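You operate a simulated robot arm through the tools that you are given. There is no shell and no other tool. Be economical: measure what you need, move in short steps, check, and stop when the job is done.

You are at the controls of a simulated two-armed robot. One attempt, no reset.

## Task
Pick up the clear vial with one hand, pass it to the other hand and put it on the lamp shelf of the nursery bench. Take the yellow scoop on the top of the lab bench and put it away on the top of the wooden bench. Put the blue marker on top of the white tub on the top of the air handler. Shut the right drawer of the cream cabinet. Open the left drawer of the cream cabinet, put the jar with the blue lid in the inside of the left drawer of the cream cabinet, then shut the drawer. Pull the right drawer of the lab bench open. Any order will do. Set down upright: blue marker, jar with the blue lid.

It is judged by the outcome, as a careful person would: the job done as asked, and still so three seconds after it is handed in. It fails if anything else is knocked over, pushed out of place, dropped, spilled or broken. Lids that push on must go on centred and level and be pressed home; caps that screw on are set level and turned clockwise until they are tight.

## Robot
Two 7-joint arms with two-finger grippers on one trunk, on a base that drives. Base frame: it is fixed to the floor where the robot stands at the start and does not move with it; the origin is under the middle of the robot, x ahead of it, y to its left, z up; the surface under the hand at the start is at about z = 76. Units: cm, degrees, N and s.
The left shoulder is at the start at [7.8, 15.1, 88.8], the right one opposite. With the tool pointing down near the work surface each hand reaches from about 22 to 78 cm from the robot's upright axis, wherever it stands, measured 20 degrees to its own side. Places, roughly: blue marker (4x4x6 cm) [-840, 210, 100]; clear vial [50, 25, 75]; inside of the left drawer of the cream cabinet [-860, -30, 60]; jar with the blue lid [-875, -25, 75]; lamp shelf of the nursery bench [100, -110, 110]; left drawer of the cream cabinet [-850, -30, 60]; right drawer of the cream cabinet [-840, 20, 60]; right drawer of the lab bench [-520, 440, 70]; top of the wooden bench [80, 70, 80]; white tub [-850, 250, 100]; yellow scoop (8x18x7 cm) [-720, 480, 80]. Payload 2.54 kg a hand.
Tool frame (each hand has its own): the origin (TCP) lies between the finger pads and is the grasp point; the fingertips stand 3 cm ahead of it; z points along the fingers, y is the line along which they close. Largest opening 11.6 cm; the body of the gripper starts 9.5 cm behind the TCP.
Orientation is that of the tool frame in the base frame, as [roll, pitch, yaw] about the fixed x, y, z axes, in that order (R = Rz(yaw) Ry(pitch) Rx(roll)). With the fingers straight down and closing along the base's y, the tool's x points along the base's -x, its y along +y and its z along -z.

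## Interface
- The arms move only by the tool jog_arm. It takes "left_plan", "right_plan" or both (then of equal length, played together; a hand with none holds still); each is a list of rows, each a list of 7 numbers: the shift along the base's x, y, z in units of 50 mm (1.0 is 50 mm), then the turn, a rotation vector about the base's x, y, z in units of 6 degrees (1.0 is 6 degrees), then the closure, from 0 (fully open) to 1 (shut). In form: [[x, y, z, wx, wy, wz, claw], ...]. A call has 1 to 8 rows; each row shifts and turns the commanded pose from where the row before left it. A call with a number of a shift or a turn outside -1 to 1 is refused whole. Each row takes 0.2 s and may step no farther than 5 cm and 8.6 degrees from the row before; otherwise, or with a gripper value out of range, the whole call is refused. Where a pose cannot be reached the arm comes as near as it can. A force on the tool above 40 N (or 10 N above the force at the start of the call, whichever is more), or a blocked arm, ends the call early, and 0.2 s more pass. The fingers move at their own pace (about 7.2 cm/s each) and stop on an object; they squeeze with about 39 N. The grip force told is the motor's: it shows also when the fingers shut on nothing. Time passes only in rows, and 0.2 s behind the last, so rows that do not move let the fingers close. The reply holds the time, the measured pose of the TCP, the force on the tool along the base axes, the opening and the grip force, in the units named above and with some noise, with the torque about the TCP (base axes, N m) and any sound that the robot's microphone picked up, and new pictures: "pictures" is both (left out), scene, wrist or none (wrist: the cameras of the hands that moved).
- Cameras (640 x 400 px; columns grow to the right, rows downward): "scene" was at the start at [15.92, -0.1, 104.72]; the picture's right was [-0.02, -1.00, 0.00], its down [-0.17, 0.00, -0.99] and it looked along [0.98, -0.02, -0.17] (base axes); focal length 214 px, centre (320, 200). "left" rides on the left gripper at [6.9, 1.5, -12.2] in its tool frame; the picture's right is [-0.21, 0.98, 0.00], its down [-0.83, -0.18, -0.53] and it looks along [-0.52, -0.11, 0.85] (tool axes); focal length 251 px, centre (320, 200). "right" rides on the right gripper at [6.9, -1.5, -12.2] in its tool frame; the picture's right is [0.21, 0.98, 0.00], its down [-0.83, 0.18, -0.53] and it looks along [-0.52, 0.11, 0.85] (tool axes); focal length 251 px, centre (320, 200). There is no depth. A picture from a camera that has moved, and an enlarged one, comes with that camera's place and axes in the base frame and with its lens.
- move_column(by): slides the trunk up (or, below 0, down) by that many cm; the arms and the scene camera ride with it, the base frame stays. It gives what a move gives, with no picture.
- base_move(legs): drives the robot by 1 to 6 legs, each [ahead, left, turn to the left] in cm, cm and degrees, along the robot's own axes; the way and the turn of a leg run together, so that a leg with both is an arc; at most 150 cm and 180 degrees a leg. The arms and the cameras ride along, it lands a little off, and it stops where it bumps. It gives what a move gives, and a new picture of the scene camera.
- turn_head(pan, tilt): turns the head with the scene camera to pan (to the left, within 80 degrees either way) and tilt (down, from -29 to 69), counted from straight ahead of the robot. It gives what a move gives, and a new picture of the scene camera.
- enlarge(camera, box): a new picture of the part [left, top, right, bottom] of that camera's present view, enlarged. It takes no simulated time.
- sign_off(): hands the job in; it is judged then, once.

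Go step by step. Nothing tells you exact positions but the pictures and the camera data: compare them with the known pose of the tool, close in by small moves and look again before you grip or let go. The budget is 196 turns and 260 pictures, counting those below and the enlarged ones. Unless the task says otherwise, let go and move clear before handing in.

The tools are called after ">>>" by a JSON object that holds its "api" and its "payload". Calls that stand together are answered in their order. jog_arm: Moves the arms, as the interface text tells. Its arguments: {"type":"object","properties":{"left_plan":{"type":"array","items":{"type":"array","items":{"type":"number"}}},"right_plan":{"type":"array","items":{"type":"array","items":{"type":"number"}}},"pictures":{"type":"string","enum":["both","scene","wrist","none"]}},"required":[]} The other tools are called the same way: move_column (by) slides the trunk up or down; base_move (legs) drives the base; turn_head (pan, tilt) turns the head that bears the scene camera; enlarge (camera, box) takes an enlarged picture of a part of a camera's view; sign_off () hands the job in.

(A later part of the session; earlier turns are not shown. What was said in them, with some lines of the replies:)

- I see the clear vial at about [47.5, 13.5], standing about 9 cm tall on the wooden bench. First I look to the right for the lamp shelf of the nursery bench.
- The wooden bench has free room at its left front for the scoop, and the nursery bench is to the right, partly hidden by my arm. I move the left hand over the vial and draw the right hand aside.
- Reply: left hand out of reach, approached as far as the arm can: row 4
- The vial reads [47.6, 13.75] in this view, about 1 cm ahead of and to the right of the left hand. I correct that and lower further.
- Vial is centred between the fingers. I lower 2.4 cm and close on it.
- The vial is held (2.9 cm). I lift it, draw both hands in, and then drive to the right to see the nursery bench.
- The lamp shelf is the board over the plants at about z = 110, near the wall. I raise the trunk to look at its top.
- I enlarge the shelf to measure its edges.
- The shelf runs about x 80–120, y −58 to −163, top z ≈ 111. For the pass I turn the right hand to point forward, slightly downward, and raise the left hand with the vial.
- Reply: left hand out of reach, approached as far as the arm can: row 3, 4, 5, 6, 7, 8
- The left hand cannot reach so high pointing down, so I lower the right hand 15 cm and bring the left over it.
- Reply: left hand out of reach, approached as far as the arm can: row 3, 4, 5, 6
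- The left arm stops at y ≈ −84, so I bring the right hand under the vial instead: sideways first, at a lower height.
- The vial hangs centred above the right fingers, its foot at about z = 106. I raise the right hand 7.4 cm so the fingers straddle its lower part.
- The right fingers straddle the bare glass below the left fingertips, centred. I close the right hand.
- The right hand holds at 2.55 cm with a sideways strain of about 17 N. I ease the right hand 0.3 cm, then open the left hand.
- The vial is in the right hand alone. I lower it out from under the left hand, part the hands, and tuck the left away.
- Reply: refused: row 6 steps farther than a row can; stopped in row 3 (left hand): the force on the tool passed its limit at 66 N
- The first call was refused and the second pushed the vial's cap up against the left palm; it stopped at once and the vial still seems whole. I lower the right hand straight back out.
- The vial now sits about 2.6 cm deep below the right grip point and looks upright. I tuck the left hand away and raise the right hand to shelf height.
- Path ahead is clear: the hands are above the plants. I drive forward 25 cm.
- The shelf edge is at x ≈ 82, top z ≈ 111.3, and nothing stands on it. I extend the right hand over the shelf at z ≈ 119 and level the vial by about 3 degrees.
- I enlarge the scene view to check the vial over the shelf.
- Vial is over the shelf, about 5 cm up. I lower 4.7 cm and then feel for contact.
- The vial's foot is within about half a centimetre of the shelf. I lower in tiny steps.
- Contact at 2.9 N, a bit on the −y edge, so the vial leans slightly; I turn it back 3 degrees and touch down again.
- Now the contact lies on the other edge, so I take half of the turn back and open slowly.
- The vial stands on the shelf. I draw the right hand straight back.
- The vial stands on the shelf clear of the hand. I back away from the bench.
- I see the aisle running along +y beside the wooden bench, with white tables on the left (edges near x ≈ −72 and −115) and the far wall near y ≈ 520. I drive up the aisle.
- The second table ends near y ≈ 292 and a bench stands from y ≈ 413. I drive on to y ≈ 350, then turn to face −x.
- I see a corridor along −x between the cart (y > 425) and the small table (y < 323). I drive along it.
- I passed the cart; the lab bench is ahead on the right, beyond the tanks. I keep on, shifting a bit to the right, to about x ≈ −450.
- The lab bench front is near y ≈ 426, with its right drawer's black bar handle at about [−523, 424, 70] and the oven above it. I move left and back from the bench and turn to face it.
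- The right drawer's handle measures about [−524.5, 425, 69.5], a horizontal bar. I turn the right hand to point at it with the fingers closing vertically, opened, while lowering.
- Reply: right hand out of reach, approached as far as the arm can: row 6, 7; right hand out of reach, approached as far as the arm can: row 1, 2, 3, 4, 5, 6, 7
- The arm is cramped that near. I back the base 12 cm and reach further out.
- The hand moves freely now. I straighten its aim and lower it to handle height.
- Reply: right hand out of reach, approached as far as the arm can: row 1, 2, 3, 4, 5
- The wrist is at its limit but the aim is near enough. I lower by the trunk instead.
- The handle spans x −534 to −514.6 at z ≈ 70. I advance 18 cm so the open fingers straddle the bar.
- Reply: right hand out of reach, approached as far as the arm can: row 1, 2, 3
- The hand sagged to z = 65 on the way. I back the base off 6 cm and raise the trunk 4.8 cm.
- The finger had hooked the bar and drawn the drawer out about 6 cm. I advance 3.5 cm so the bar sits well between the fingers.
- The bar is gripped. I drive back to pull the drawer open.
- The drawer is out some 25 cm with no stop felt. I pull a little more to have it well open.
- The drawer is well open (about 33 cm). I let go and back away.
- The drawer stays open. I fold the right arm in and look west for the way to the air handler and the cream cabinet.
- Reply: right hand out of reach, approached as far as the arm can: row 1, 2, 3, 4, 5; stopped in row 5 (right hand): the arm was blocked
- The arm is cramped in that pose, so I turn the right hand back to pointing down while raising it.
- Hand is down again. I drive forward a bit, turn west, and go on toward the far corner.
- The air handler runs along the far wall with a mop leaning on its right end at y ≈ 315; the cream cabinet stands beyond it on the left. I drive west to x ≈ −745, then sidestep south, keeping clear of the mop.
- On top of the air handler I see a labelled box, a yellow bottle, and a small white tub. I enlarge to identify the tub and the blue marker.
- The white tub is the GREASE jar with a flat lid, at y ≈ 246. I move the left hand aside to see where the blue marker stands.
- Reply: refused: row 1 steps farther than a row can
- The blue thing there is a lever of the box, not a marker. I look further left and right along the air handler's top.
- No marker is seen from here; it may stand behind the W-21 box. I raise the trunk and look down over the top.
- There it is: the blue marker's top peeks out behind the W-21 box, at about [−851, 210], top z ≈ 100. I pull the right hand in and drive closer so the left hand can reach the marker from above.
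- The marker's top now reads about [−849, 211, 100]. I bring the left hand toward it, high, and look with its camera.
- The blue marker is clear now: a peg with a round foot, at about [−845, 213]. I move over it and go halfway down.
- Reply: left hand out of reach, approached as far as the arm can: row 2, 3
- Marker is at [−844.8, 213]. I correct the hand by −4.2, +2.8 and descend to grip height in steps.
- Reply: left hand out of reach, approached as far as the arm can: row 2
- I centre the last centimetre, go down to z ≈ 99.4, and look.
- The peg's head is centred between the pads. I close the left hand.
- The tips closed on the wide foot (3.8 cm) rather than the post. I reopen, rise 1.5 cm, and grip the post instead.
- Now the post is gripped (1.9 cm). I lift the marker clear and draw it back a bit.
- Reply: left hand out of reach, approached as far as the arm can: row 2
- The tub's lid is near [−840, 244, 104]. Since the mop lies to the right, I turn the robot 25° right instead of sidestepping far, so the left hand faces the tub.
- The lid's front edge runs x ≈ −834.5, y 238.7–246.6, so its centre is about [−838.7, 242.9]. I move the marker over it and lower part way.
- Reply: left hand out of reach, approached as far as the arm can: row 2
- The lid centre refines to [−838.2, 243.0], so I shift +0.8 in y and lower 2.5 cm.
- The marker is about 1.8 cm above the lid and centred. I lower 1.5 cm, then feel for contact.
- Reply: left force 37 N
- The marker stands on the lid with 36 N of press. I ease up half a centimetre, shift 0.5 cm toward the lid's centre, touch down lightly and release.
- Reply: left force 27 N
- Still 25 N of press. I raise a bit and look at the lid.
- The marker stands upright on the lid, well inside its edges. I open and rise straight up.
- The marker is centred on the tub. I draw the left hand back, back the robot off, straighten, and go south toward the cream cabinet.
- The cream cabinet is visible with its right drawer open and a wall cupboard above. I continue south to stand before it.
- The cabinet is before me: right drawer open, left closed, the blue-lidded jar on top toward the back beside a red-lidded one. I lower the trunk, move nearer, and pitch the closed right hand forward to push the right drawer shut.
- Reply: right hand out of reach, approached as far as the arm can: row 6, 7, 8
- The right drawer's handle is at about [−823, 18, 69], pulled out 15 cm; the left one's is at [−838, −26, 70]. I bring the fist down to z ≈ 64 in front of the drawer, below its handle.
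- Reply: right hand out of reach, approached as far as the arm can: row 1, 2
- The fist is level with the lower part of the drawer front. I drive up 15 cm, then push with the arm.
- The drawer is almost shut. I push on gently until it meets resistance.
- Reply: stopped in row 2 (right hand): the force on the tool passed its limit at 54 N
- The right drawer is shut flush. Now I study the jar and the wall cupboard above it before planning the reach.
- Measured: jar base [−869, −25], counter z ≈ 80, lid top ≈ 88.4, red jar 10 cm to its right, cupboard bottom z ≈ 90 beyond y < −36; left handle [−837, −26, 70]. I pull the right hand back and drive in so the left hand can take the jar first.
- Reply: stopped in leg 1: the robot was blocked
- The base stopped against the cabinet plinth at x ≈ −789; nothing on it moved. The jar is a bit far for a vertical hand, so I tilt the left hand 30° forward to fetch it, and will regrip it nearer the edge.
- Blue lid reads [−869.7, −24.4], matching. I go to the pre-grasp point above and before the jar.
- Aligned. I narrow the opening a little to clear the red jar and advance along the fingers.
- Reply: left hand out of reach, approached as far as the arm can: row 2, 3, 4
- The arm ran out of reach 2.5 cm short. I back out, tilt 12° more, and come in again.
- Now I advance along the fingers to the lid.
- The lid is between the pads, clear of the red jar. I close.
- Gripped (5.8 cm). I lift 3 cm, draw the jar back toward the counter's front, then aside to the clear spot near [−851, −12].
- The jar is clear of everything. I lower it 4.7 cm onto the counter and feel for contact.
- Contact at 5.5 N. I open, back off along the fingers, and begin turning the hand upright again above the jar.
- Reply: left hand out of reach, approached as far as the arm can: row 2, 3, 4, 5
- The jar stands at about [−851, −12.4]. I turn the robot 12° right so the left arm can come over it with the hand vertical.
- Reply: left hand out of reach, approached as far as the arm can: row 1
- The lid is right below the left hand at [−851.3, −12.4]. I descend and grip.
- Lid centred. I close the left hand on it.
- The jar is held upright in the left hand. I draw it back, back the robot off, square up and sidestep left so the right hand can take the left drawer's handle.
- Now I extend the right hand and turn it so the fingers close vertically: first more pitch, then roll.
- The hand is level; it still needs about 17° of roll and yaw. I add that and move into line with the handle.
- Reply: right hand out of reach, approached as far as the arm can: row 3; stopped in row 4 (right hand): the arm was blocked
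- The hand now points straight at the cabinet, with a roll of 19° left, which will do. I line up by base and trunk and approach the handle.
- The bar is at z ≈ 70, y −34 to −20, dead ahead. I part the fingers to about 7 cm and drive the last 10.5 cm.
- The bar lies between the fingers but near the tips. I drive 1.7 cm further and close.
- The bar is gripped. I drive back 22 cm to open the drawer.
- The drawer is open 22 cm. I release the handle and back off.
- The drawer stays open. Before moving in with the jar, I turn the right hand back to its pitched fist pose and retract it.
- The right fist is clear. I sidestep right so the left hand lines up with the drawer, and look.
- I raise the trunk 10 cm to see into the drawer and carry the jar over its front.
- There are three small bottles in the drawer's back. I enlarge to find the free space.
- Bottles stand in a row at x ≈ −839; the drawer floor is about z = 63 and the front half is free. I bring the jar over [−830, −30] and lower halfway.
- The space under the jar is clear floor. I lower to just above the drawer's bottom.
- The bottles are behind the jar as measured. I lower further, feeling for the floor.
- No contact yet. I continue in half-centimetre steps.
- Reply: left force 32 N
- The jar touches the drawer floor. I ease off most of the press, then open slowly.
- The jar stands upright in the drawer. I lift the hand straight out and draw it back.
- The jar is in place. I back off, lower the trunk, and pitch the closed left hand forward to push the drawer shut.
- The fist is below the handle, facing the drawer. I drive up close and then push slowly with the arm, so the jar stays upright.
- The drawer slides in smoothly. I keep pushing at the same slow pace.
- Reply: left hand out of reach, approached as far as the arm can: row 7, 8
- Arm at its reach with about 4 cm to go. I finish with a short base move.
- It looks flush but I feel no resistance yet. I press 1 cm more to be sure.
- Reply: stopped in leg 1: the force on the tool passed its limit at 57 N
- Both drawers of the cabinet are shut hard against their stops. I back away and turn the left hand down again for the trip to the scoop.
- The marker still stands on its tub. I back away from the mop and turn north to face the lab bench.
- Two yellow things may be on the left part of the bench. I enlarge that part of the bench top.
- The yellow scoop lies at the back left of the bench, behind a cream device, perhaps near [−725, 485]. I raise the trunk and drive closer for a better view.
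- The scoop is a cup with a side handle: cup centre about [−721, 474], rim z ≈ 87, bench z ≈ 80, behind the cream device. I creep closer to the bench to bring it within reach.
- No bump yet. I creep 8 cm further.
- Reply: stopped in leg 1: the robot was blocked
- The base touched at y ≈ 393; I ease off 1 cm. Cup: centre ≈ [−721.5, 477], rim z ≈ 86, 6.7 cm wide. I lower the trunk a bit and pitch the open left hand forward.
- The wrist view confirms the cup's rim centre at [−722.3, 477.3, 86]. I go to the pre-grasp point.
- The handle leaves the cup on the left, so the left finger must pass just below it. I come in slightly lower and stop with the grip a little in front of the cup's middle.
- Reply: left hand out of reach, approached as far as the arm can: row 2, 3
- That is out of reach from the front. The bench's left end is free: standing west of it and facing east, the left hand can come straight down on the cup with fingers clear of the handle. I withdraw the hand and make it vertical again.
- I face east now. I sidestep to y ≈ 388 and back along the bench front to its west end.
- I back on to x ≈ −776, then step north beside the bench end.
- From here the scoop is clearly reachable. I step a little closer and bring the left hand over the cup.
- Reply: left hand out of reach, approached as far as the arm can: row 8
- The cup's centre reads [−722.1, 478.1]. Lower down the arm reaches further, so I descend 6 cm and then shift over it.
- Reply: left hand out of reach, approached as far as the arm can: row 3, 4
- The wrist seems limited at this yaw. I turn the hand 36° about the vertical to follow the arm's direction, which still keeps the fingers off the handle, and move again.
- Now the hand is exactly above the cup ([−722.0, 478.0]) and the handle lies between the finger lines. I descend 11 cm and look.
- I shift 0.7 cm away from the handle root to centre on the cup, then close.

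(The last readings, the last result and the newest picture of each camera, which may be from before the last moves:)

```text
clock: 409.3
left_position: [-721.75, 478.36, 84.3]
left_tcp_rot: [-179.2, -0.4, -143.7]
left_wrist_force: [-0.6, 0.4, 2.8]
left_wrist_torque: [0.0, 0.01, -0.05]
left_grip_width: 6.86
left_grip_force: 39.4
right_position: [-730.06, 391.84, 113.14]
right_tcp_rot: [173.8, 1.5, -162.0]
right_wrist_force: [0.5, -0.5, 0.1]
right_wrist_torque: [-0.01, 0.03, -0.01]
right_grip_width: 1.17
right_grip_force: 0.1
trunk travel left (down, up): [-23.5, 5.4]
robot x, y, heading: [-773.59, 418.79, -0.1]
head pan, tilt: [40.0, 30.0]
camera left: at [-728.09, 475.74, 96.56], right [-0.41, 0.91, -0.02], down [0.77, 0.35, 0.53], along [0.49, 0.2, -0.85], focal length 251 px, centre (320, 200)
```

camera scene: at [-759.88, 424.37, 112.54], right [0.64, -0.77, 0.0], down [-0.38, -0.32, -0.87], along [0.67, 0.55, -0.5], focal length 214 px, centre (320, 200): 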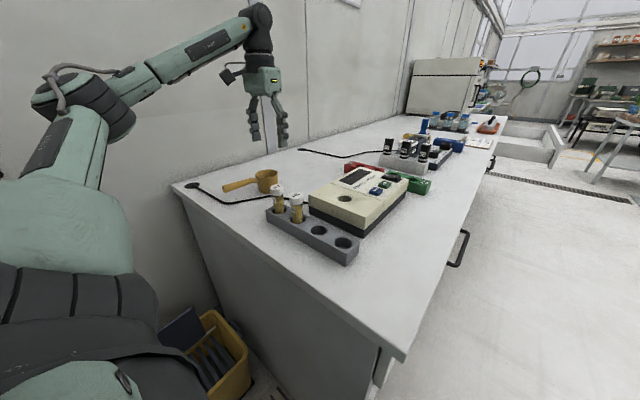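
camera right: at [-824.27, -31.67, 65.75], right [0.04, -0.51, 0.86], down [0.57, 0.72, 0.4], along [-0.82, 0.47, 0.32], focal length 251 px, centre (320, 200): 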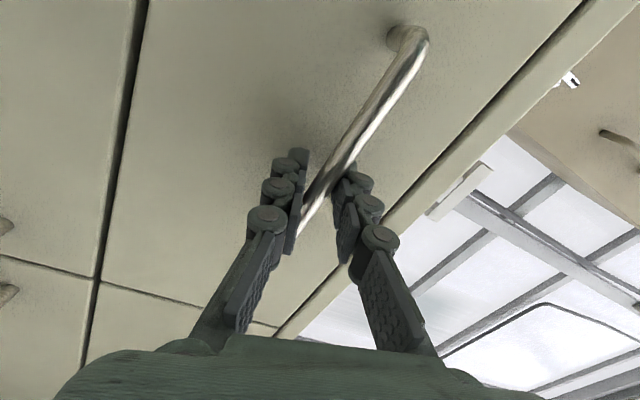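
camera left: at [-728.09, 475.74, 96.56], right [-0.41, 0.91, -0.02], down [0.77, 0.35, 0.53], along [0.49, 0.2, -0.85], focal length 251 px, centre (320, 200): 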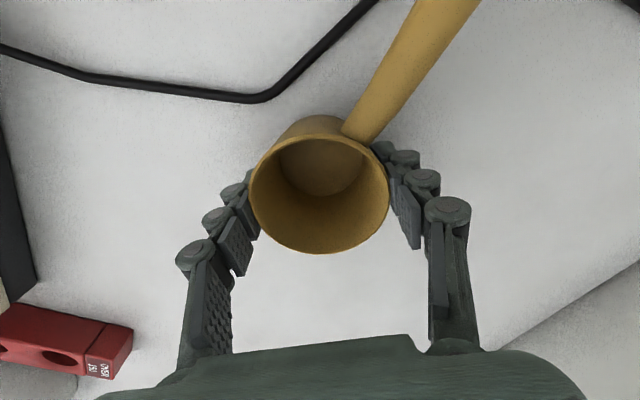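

Gripped (6.9 cm). I lift it straight up and carry it back toward the robot, above the vials.

>>> {"api": "jog_arm", "payload": {"left_plan": [[0, 0, 0.4, 0, 0, 0, 0.8], [0, 0, 0.8, 0, 0, 0, 0.8], [0, -0.1, 0.9, 0, 0, 0, 0.8], [0, -0.3, 0.9, 0, 0, 0, 0.8], [0, -0.6, 0.5, 0, 0, 0, 0.8], [0, -0.9, 0, 0, 0, 0, 0.8], [0, -0.9, 0, 0, 0, 0, 0.8], [0, -0.9, 0, 0, 0, 0, 0.8]], "pictures": "both"}}

```text
clock: 411.1
left_position: [-721.96, 459.87, 101.65]
left_tcp_rot: [-179.1, -0.4, -143.6]
left_wrist_force: [-0.4, -0.3, -1.0]
left_wrist_torque: [0.01, -0.01, -0.06]
left_grip_width: 6.89
left_grip_force: 38.8
right_position: [-730.08, 391.95, 113.08]
right_tcp_rot: [173.8, 1.5, -162.0]
right_wrist_force: [0.5, -0.3, -1.0]
right_wrist_torque: [0.02, 0.0, 0.01]
right_grip_width: 1.14
right_grip_force: 0.1
trunk travel left (down, up): [-23.5, 5.4]
robot x, y, heading: [-773.32, 418.66, -0.1]
head pan, tilt: [40.0, 30.0]
camera scene: at [-759.8, 424.58, 112.48], right [0.64, -0.77, 0.0], down [-0.39, -0.32, -0.87], along [0.67, 0.55, -0.5], focal length 214 px, centre (320, 200)
camera left: at [-728.33, 457.22, 113.88], right [-0.41, 0.91, -0.02], down [0.77, 0.35, 0.53], along [0.49, 0.2, -0.85], focal length 251 px, centre (320, 200)
```

scene: 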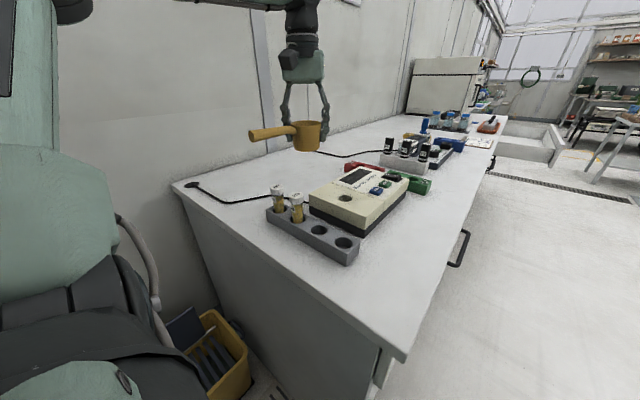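
left: 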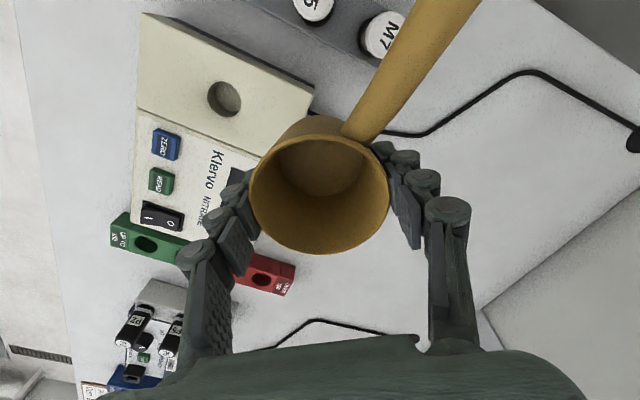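

I draw the scoop further in, then drive back out of the corner along the bench front.

>>> {"api": "jog_arm", "payload": {"left_plan": [[-0.1, -0.9, 0.1, 0, 0, 0, 0.8], [-0.1, -0.9, 0.1, 0, 0, 0, 0.8], [-0.1, -0.8, 0.1, 0, 0, 0, 0.8], [-0.1, -0.8, 0.1, 0, 0, 0, 0.8]], "pictures": "none"}}

>>> {"api": "base_move", "payload": {"legs": [[0, -31, 0], [75, 0, 0], [0, -42, 0]]}}

>>> {"api": "turn_head", "payload": {"pan": 0, "tilt": 15}}

```text
clock: 412.1
left_position: [-723.77, 442.81, 103.87]
left_tcp_rot: [-179.0, -0.5, -143.6]
left_wrist_force: [0.3, -0.4, -1.0]
left_wrist_torque: [-0.04, -0.05, 0.01]
left_grip_width: 6.88
left_grip_force: 38.6
right_position: [-730.08, 391.8, 113.09]
right_tcp_rot: [173.8, 1.5, -162.1]
right_wrist_force: [0.1, 0.8, 0.5]
right_wrist_torque: [-0.02, 0.02, 0.01]
right_grip_width: 1.17
right_grip_force: 0.2
trunk travel left (down, up): [-23.5, 5.4]
robot x, y, heading: [-773.54, 418.81, -0.2]
head pan, tilt: [40.0, 30.0]
```

```text
clock: 423.4
left_position: [-651.35, 368.3, 103.69]
left_tcp_rot: [-179.2, -0.5, -144.5]
left_wrist_force: [-0.4, -0.7, -1.8]
left_wrist_torque: [-0.03, -0.02, -0.01]
left_grip_width: 6.85
left_grip_force: 38.6
right_position: [-658.47, 317.39, 113.11]
right_tcp_rot: [173.7, 1.5, -162.9]
right_wrist_force: [-0.4, 0.1, 0.5]
right_wrist_torque: [0.01, 0.01, 0.0]
right_grip_width: 1.14
right_grip_force: 0.0
trunk travel left (down, up): [-23.5, 5.4]
robot x, y, heading: [-701.48, 344.66, -1.3]
head pan, tilt: [40.0, 30.0]
camera scene: at [-687.72, 350.49, 112.47], right [0.63, -0.78, 0.0], down [-0.39, -0.31, -0.87], along [0.68, 0.54, -0.5], focal length 214 px, centre (320, 200)
```

scene: 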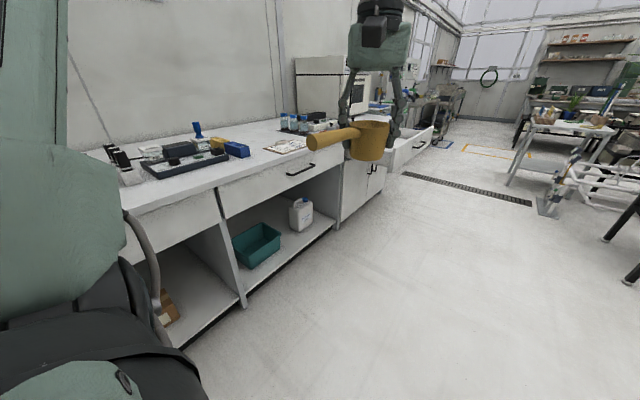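

```text
clock: 424.5
left_position: [-651.39, 368.33, 103.68]
left_tcp_rot: [-179.1, -0.5, -144.5]
left_wrist_force: [-0.2, 0.0, -0.4]
left_wrist_torque: [0.0, -0.02, -0.01]
left_grip_width: 6.85
left_grip_force: 39.3
right_position: [-658.52, 317.37, 113.18]
right_tcp_rot: [173.8, 1.5, -162.9]
right_wrist_force: [0.4, 0.0, -0.2]
right_wrist_torque: [0.0, 0.0, 0.0]
right_grip_width: 1.18
right_grip_force: 0.0
trunk travel left (down, up): [-23.5, 5.4]
robot x, y, heading: [-701.33, 345.18, -1.3]
head pan, tilt: [0.0, 15.0]
camera scene: at [-685.43, 344.64, 114.89], right [-0.02, -1.0, 0.0], down [-0.26, 0.01, -0.97], along [0.97, -0.02, -0.26], focal length 214 px, centre (320, 200)
```

scene: 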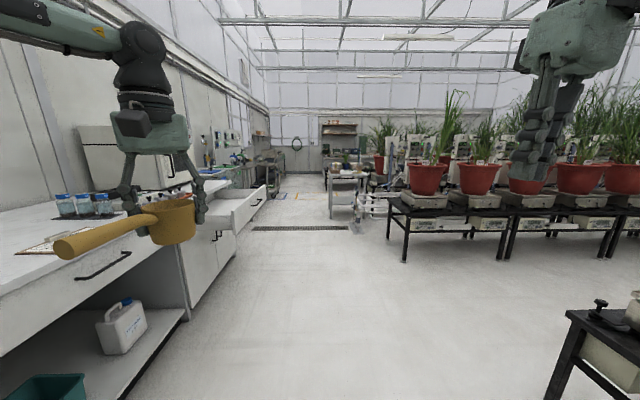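

The way east is clear. I drive back along the corridor, drifting slightly north.

>>> {"api": "base_move", "payload": {"legs": [[150, 4, 1.3], [150, 6, 0], [80, 5, 0]]}}

```text
refused: leg 1 is longer than a leg can be; nothing moved
```

>>> {"api": "base_move", "payload": {"legs": [[145, 4, 1.3], [145, 6, 0], [80, 5, 0]]}}

```text
clock: 442.1
left_position: [-288.78, 387.56, 103.74]
left_tcp_rot: [-179.1, -0.5, -143.0]
left_wrist_force: [-0.7, -0.5, -1.5]
left_wrist_torque: [-0.06, 0.01, -0.02]
left_grip_width: 6.86
left_grip_force: 38.8
right_position: [-294.63, 336.25, 113.11]
right_tcp_rot: [173.8, 1.5, -161.4]
right_wrist_force: [0.1, -1.3, 1.6]
right_wrist_torque: [0.0, 0.02, 0.0]
right_grip_width: 1.15
right_grip_force: 0.0
trunk travel left (down, up): [-23.5, 5.4]
robot x, y, heading: [-337.89, 362.74, 0.3]
head pan, tilt: [0.0, 15.0]
camera scene: at [-322.22, 363.0, 114.89], right [0.0, -1.0, 0.0], down [-0.26, 0.0, -0.97], along [0.97, 0.0, -0.26], focal length 214 px, centre (320, 200)
```

scene: 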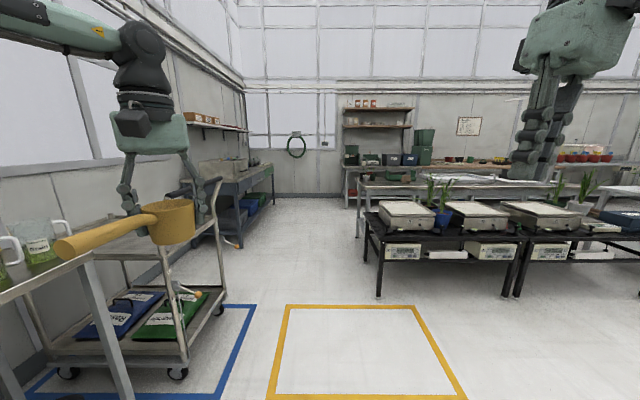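

Clear ahead. I drive on to the aisle beside the wooden bench.

>>> {"api": "base_move", "payload": {"legs": [[140, -2, -0.3], [140, -4, 0], [30, 0, 0]]}}

>>> {"api": "turn_head", "payload": {"pan": -50, "tilt": 20}}

```text
clock: 457.2
left_position: [19.47, 381.12, 103.61]
left_tcp_rot: [-179.1, -0.3, -142.3]
left_wrist_force: [-0.3, 0.3, -1.0]
left_wrist_torque: [-0.02, 0.02, -0.02]
left_grip_width: 6.82
left_grip_force: 38.7
right_position: [14.3, 329.82, 113.12]
right_tcp_rot: [173.8, 1.6, -160.7]
right_wrist_force: [0.9, -0.3, 0.2]
right_wrist_torque: [0.02, 0.03, 0.0]
right_grip_width: 1.17
right_grip_force: 0.1
trunk travel left (down, up): [-23.5, 5.4]
robot x, y, heading: [-29.6, 355.73, 1.2]
head pan, tilt: [0.0, 15.0]
camera scene: at [-13.63, 356.14, 114.88], right [0.02, -1.0, 0.0], down [-0.26, 0.0, -0.97], along [0.97, 0.02, -0.26], focal length 214 px, centre (320, 200)
```

scene: 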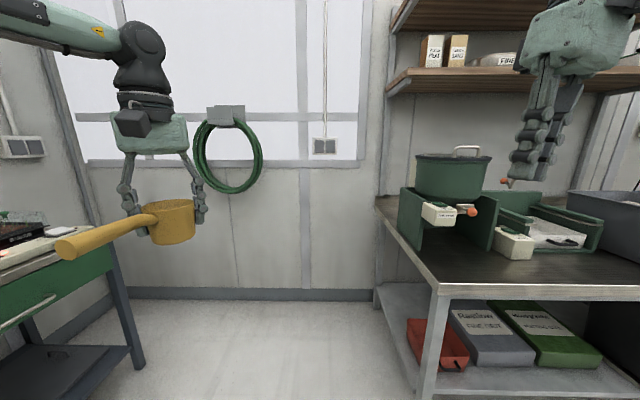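

```text
clock: 458.4
left_position: [19.43, 381.12, 103.76]
left_tcp_rot: [-179.1, -0.5, -142.3]
left_wrist_force: [0.6, -0.2, -0.9]
left_wrist_torque: [0.01, -0.05, 0.01]
left_grip_width: 6.85
left_grip_force: 38.8
right_position: [14.27, 329.93, 113.16]
right_tcp_rot: [173.9, 1.5, -160.6]
right_wrist_force: [-0.2, 0.9, -0.6]
right_wrist_torque: [-0.02, 0.0, -0.01]
right_grip_width: 1.17
right_grip_force: 0.0
trunk travel left (down, up): [-23.5, 5.4]
robot x, y, heading: [-29.72, 356.03, 1.1]
head pan, tilt: [-50.0, 20.0]
camera scene: at [-16.9, 348.96, 114.08], right [-0.75, -0.66, 0.0], down [-0.22, 0.26, -0.94], along [0.62, -0.71, -0.34], focal length 214 px, centre (320, 200)
```

scene: 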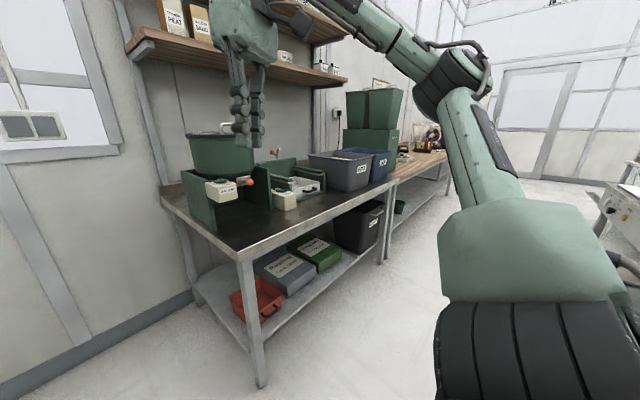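

Space is narrow here, so I turn to face south down the aisle, centre myself, and drive toward the wooden bench.

>>> {"api": "base_move", "payload": {"legs": [[0, 0, -91.2], [0, 18, 0], [120, 0, 0]]}}

>>> {"api": "turn_head", "payload": {"pan": 0, "tilt": 20}}

```text
clock: 470.4
left_position: [19.54, 187.51, 103.61]
left_tcp_rot: [-179.1, -0.5, 128.9]
left_wrist_force: [-0.2, 0.5, -0.8]
left_wrist_torque: [0.02, 0.02, 0.01]
left_grip_width: 6.86
left_grip_force: 38.6
right_position: [-31.7, 191.68, 113.14]
right_tcp_rot: [173.8, 1.5, 110.4]
right_wrist_force: [0.1, -0.5, 0.5]
right_wrist_torque: [0.03, 0.0, 0.04]
right_grip_width: 1.15
right_grip_force: 0.1
trunk travel left (down, up): [-23.5, 5.4]
robot x, y, heading: [-6.97, 236.05, -87.9]
head pan, tilt: [-50.0, 20.0]
camera scene: at [-13.58, 223.13, 114.08], right [-0.67, 0.74, 0.0], down [0.25, 0.23, -0.94], along [-0.7, -0.63, -0.34], focal length 214 px, centre (320, 200)
```

scene: 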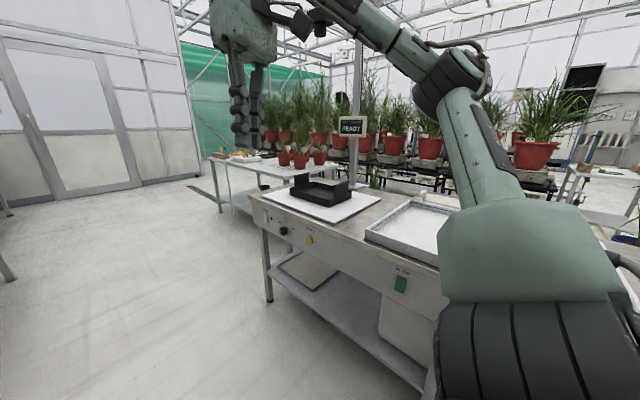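

```text
clock: 471.6
left_position: [19.44, 187.56, 103.72]
left_tcp_rot: [-179.1, -0.6, 128.9]
left_wrist_force: [0.1, -0.1, -0.4]
left_wrist_torque: [0.0, -0.01, 0.01]
left_grip_width: 6.85
left_grip_force: 39.1
right_position: [-31.83, 191.76, 113.15]
right_tcp_rot: [173.9, 1.5, 110.5]
right_wrist_force: [0.1, -0.3, 0.3]
right_wrist_torque: [0.0, -0.02, 0.03]
right_grip_width: 1.15
right_grip_force: 0.1
trunk travel left (down, up): [-23.5, 5.4]
robot x, y, heading: [-7.0, 236.36, -87.8]
head pan, tilt: [0.0, 20.0]
camera scene: at [-6.33, 220.09, 114.08], right [-1.0, -0.04, 0.0], down [-0.01, 0.34, -0.94], along [0.03, -0.94, -0.34], focal length 214 px, centre (320, 200)
```

scene: 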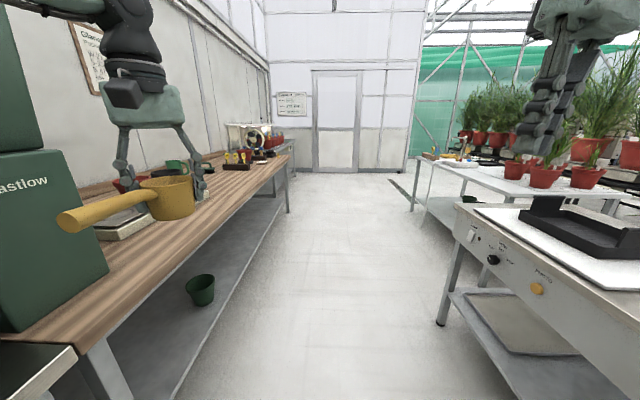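

The wooden bench runs along my left. I drive on beside its free part and turn to face it.

>>> {"api": "base_move", "payload": {"legs": [[145, 0, -1.5], [15, 0, 0], [0, 0, 89]]}}

>>> {"api": "turn_head", "payload": {"pan": 10, "tilt": 35}}

```text
clock: 483.5
left_position: [46.77, 104.58, 103.71]
left_tcp_rot: [-179.2, -0.5, -142.1]
left_wrist_force: [0.0, 0.4, -0.3]
left_wrist_torque: [0.02, -0.04, 0.0]
left_grip_width: 6.85
left_grip_force: 39.2
right_position: [41.79, 53.33, 113.19]
right_tcp_rot: [174.0, 1.4, -160.5]
right_wrist_force: [-1.1, -0.2, -0.9]
right_wrist_torque: [0.0, 0.05, -0.01]
right_grip_width: 1.15
right_grip_force: 0.1
trunk travel left (down, up): [-23.5, 5.4]
robot x, y, heading: [-2.33, 79.51, 1.0]
head pan, tilt: [0.0, 20.0]
camera scene: at [13.7, 79.49, 114.08], right [0.02, -1.0, 0.0], down [-0.34, -0.01, -0.94], along [0.94, 0.02, -0.34], focal length 214 px, centre (320, 200)
```

scene: 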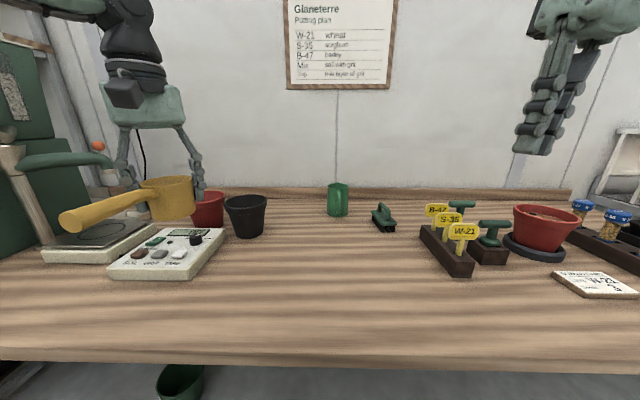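

```text
clock: 484.3
left_position: [46.68, 104.5, 103.74]
left_tcp_rot: [-179.1, -0.5, -142.1]
left_wrist_force: [-0.2, 0.3, -0.6]
left_wrist_torque: [0.01, 0.02, -0.01]
left_grip_width: 6.85
left_grip_force: 38.4
right_position: [41.74, 53.34, 113.1]
right_tcp_rot: [173.9, 1.5, -160.5]
right_wrist_force: [-0.1, -0.9, -0.6]
right_wrist_torque: [0.0, 0.02, -0.02]
right_grip_width: 1.13
right_grip_force: 0.2
trunk travel left (down, up): [-23.5, 5.4]
robot x, y, heading: [-1.95, 79.42, 1.4]
head pan, tilt: [10.0, 35.0]
camera scene: at [13.03, 81.0, 111.7], right [0.19, -0.98, 0.0], down [-0.56, -0.11, -0.82], along [0.8, 0.16, -0.57], focal length 214 px, centre (320, 200)
```

scene: 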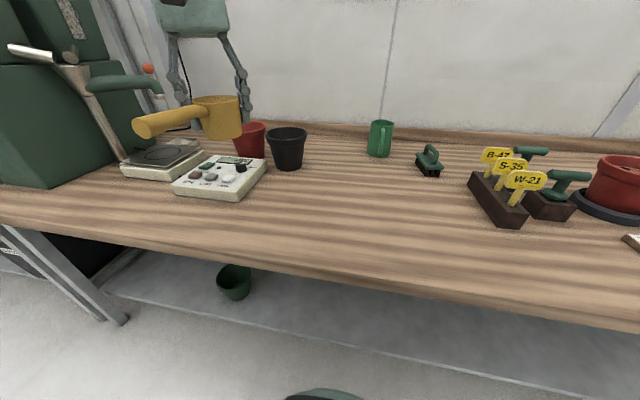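

The free patch is in the middle front. I sidestep right 24 cm and extend the scoop over about [64, 80].

>>> {"api": "base_move", "payload": {"legs": [[0, -24, -1]]}}

>>> {"api": "jog_arm", "payload": {"left_plan": [[0.8, 0, -0.2, 0, 0, 0, 0.8], [0.9, 0, -0.3, 0, 0, 0, 0.8], [0.9, 0, -0.3, 0, 0, 0, 0.8], [0.6, 0, -0.6, 0, 0, 0, 0.8], [0, 0, -0.8, 0, 0, 0, 0.8], [0, 0, -0.6, 0, 0, 0, 0.8], [0, 0, 0, 0, 0, 0, 0.8]], "pictures": "both"}}

```text
clock: 487.1
left_position: [47.36, 80.42, 103.65]
left_tcp_rot: [-179.1, -0.5, -143.5]
left_wrist_force: [1.0, -0.4, -1.3]
left_wrist_torque: [0.0, -0.06, -0.02]
left_grip_width: 6.82
left_grip_force: 38.9
right_position: [41.33, 29.37, 113.07]
right_tcp_rot: [173.8, 1.5, -162.0]
right_wrist_force: [0.4, -0.1, -1.1]
right_wrist_torque: [0.01, -0.03, 0.0]
right_grip_width: 1.17
right_grip_force: 0.0
trunk travel left (down, up): [-23.5, 5.4]
robot x, y, heading: [-1.73, 56.13, -0.2]
head pan, tilt: [10.0, 35.0]
camera scene: at [13.25, 57.71, 111.69], right [0.17, -0.99, 0.0], down [-0.57, -0.1, -0.82], along [0.81, 0.14, -0.57], focal length 214 px, centre (320, 200)
```

scene: 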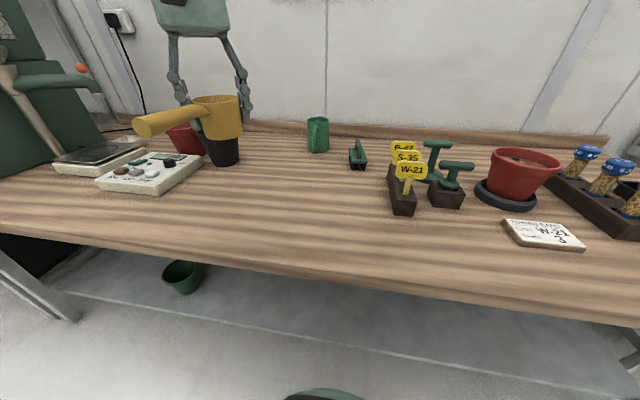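

```text
clock: 488.7
left_position: [63.3, 80.3, 89.56]
left_tcp_rot: [-179.1, -0.5, -143.5]
left_wrist_force: [0.3, -0.2, -0.6]
left_wrist_torque: [-0.01, 0.01, 0.0]
left_grip_width: 6.84
left_grip_force: 39.0
right_position: [41.22, 29.36, 113.24]
right_tcp_rot: [173.9, 1.5, -162.0]
right_wrist_force: [0.0, 0.6, 0.1]
right_wrist_torque: [0.03, 0.02, 0.0]
right_grip_width: 1.17
right_grip_force: 0.0
trunk travel left (down, up): [-23.5, 5.4]
robot x, y, heading: [-1.91, 56.44, -0.5]
head pan, tilt: [10.0, 35.0]
camera scene: at [13.24, 57.72, 111.7], right [0.17, -0.99, 0.0], down [-0.57, -0.1, -0.82], along [0.81, 0.14, -0.57], focal length 214 px, centre (320, 200)
camera left: at [56.87, 77.64, 101.78], right [-0.41, 0.91, -0.02], down [0.77, 0.35, 0.53], along [0.49, 0.2, -0.85], focal length 251 px, centre (320, 200)
```

scene: 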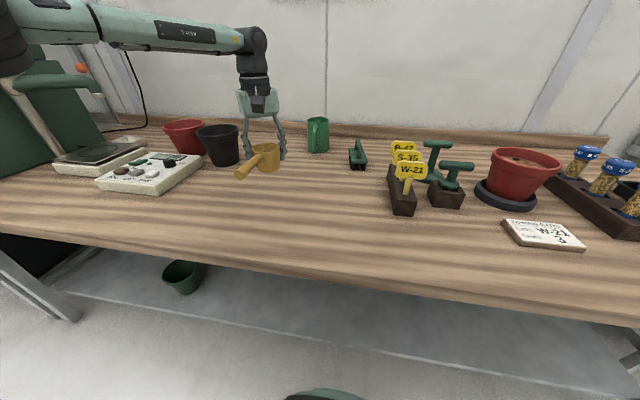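
left: 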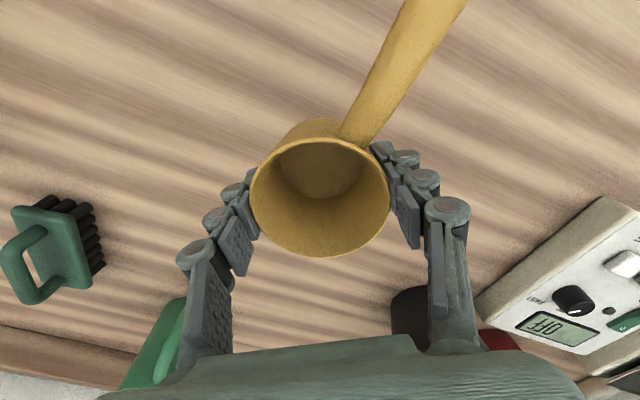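

Nothing lies beneath. I lower 7 cm, then feel for the bench.

>>> {"api": "jog_arm", "payload": {"left_plan": [[0, 0, -0.6, 0, 0, 0, 0.8], [0, 0, -0.6, 0, 0, 0, 0.8], [0, 0, -0.25, 0, 0, 0, 0.8], [0, 0, 0, 0, 0, 0, 0.8]], "pictures": "none"}}

>>> {"api": "enlarge", "payload": {"camera": "scene", "box": [180, 110, 340, 210]}}

```text
clock: 489.7
left_position: [63.27, 80.18, 82.46]
left_tcp_rot: [-179.2, -0.6, -143.5]
left_wrist_force: [-0.1, 0.6, -0.6]
left_wrist_torque: [-0.02, -0.01, -0.02]
left_grip_width: 6.8
left_grip_force: 38.7
right_position: [41.34, 29.38, 113.21]
right_tcp_rot: [173.9, 1.6, -162.0]
right_wrist_force: [-0.7, 0.8, 0.1]
right_wrist_torque: [0.0, -0.02, -0.02]
right_grip_width: 1.13
right_grip_force: 0.1
trunk travel left (down, up): [-23.5, 5.4]
robot x, y, heading: [-1.99, 56.23, -0.1]
head pan, tilt: [10.0, 35.0]
```

```text
4.00 times, centred on (260, 160) of scene
camera zoom: at [13.25, 57.72, 111.69], right [0.17, -0.99, 0.0], down [-0.57, -0.1, -0.82], along [0.81, 0.14, -0.57], focal length 858 px, centre (560, 360)
```

zoom: 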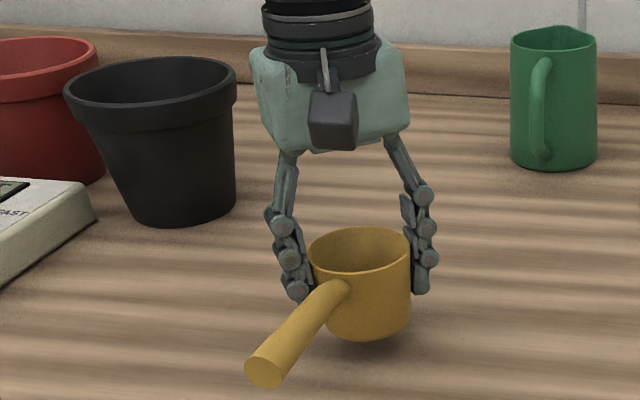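

It hangs about 1 cm above the bench. I lower in small steps.

>>> {"api": "jog_arm", "payload": {"left_plan": [[0, 0, -0.16, 0, 0, 0, 0.8], [0, 0, -0.08, 0, 0, 0, 0.8]], "pictures": "none"}}

```text
clock: 490.3
left_position: [63.29, 80.31, 81.18]
left_tcp_rot: [-179.3, -0.5, -143.5]
left_wrist_force: [0.4, -0.7, -1.6]
left_wrist_torque: [0.04, -0.02, 0.01]
left_grip_width: 6.82
left_grip_force: 38.8
right_position: [41.12, 29.42, 113.21]
right_tcp_rot: [173.9, 1.5, -162.0]
right_wrist_force: [-0.5, -0.4, -0.1]
right_wrist_torque: [0.01, 0.04, 0.0]
right_grip_width: 1.14
right_grip_force: 0.0
trunk travel left (down, up): [-23.5, 5.4]
robot x, y, heading: [-2.07, 56.28, -0.1]
head pan, tilt: [10.0, 35.0]
```

>>> {"api": "jog_arm", "payload": {"left_plan": [[0, 0, -0.08, 0, 0, 0, 0.8], [0, 0, -0.06, 0, 0, 0, 0.8]], "pictures": "none"}}

```text
clock: 490.9
left_position: [63.47, 80.51, 80.47]
left_tcp_rot: [-179.1, -0.5, -143.5]
left_wrist_force: [-0.4, 0.1, -0.3]
left_wrist_torque: [0.0, -0.06, 0.04]
left_grip_width: 6.84
left_grip_force: 39.0
right_position: [41.26, 29.31, 113.09]
right_tcp_rot: [173.8, 1.6, -162.0]
right_wrist_force: [-0.7, -0.1, 1.0]
right_wrist_torque: [0.0, 0.01, -0.01]
right_grip_width: 1.15
right_grip_force: 0.0
trunk travel left (down, up): [-23.5, 5.4]
robot x, y, heading: [-2.19, 55.97, -0.3]
head pan, tilt: [10.0, 35.0]
```

>>> {"api": "jog_arm", "payload": {"left_plan": [[0, 0, -0.06, 0, 0, 0, 0.8], [0, 0, -0.05, 0, 0, 0, 0.8]], "pictures": "none"}}

>>> {"api": "enlarge", "payload": {"camera": "scene", "box": [220, 130, 316, 190]}}

```text
clock: 491.5
left_position: [63.43, 80.32, 80.28]
left_tcp_rot: [-178.9, -0.2, -143.5]
left_wrist_force: [-1.4, 0.1, 9.7]
left_wrist_torque: [-0.08, 0.27, 0.01]
left_grip_width: 6.8
left_grip_force: 39.0
right_position: [41.21, 29.31, 113.17]
right_tcp_rot: [173.9, 1.6, -161.9]
right_wrist_force: [0.3, 0.0, 0.2]
right_wrist_torque: [0.03, 0.01, -0.01]
right_grip_width: 1.16
right_grip_force: 0.1
trunk travel left (down, up): [-23.5, 5.4]
robot x, y, heading: [-2.04, 56.39, -0.4]
head pan, tilt: [10.0, 35.0]
```

```text
6.67 times, centred on (268, 160) of scene
camera zoom: at [13.15, 57.69, 111.74], right [0.17, -0.99, 0.0], down [-0.56, -0.1, -0.82], along [0.81, 0.14, -0.57], focal length 1430 px, centre (667, 467)
```

zoom: 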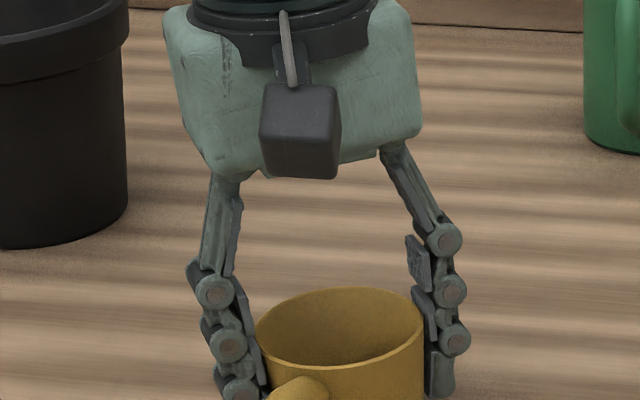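

Contact at 9.7 N: the scoop is standing on the bench. I open and rise straight up.

>>> {"api": "jog_arm", "payload": {"left_plan": [[0, 0, 0, 0, 0, 0, 0.6], [0, 0, 0, 0, 0, 0, 0.3], [0, 0, 0, 0, 0, 0, 0.15], [0, 0, 0.4, 0, 0, 0, 0.15], [0, 0, 0.8, 0, 0, 0, 0.15], [0, 0, 0.9, 0, 0, 0, 0.15], [-0.4, 0, 0.8, 0, 0, 0, 0.5], [-0.9, 0, 0.2, 0, 0, 0, 0.9]], "pictures": "scene"}}

```text
clock: 493.3
left_position: [56.81, 80.84, 95.79]
left_tcp_rot: [-179.1, -0.3, -143.5]
left_wrist_force: [-0.3, 0.4, -0.9]
left_wrist_torque: [0.02, -0.02, -0.02]
left_grip_width: 2.39
left_grip_force: 2.2
right_position: [41.09, 29.36, 113.17]
right_tcp_rot: [173.9, 1.6, -162.0]
right_wrist_force: [-0.9, 0.4, -0.1]
right_wrist_torque: [-0.01, -0.01, 0.01]
right_grip_width: 1.17
right_grip_force: 0.0
trunk travel left (down, up): [-23.5, 5.4]
robot x, y, heading: [-2.4, 56.23, -0.2]
head pan, tilt: [10.0, 35.0]
camera scene: at [13.17, 57.73, 111.71], right [0.17, -0.99, 0.0], down [-0.56, -0.1, -0.82], along [0.81, 0.14, -0.57], focal length 214 px, centre (320, 200)
```

scene: 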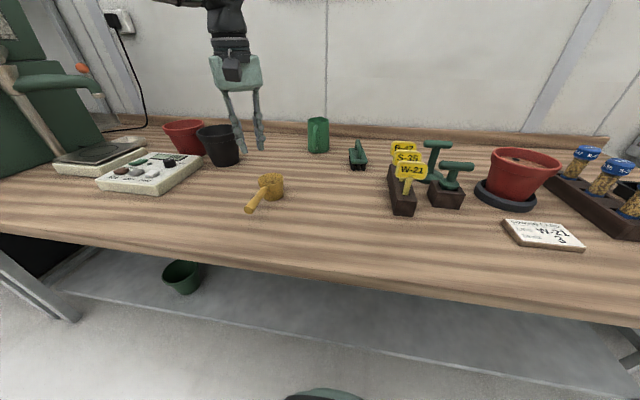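

>>> {"api": "enlarge", "payload": {"camera": "scene", "box": [220, 150, 316, 210]}}

```text
6.67 times, centred on (268, 180) of scene
camera zoom: at [13.17, 57.73, 111.71], right [0.17, -0.99, 0.0], down [-0.56, -0.1, -0.82], along [0.81, 0.14, -0.57], focal length 1430 px, centre (667, 333)
```

zoom: 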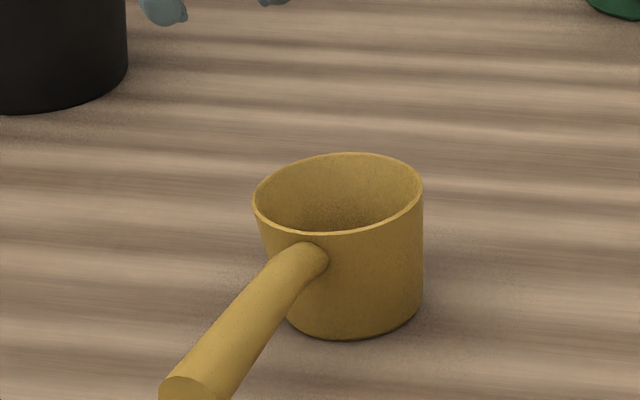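

The scoop stands on the wooden bench. The vial, marker, both cabinet drawers, jar and lab drawer were each left as asked, and both hands are empty and clear, so I hand in the job.

>>> {"api": "sign_off", "payload": {}}

```text
The job is handed in.
```

I did every task on the list, let go of everything and moved both hands clear before handing in:

- **Clear vial:** passed from the left hand to the right and standing on the lamp shelf of the nursery bench. During the pass its cap was pushed against the left palm, which stopped the arm. The vial slid about 1 cm in the grip but looked undamaged.
- **Yellow scoop:** standing on the wooden bench.
- **Blue marker:** upright on the white tub on the air handler.
- **Cream cabinet, right drawer:** shut.
- **Cream cabinet, left drawer:** shut, with the blue-lidded jar inside. The jar was upright before I pushed the drawer in slowly; I couldn't see it after that.
- **Lab bench, right drawer:** pulled about 33 cm open, and still open when I last passed it.

The base was blocked lightly twice, once in front of the cream cabinet and once against the lab bench. Nothing there appeared to move.
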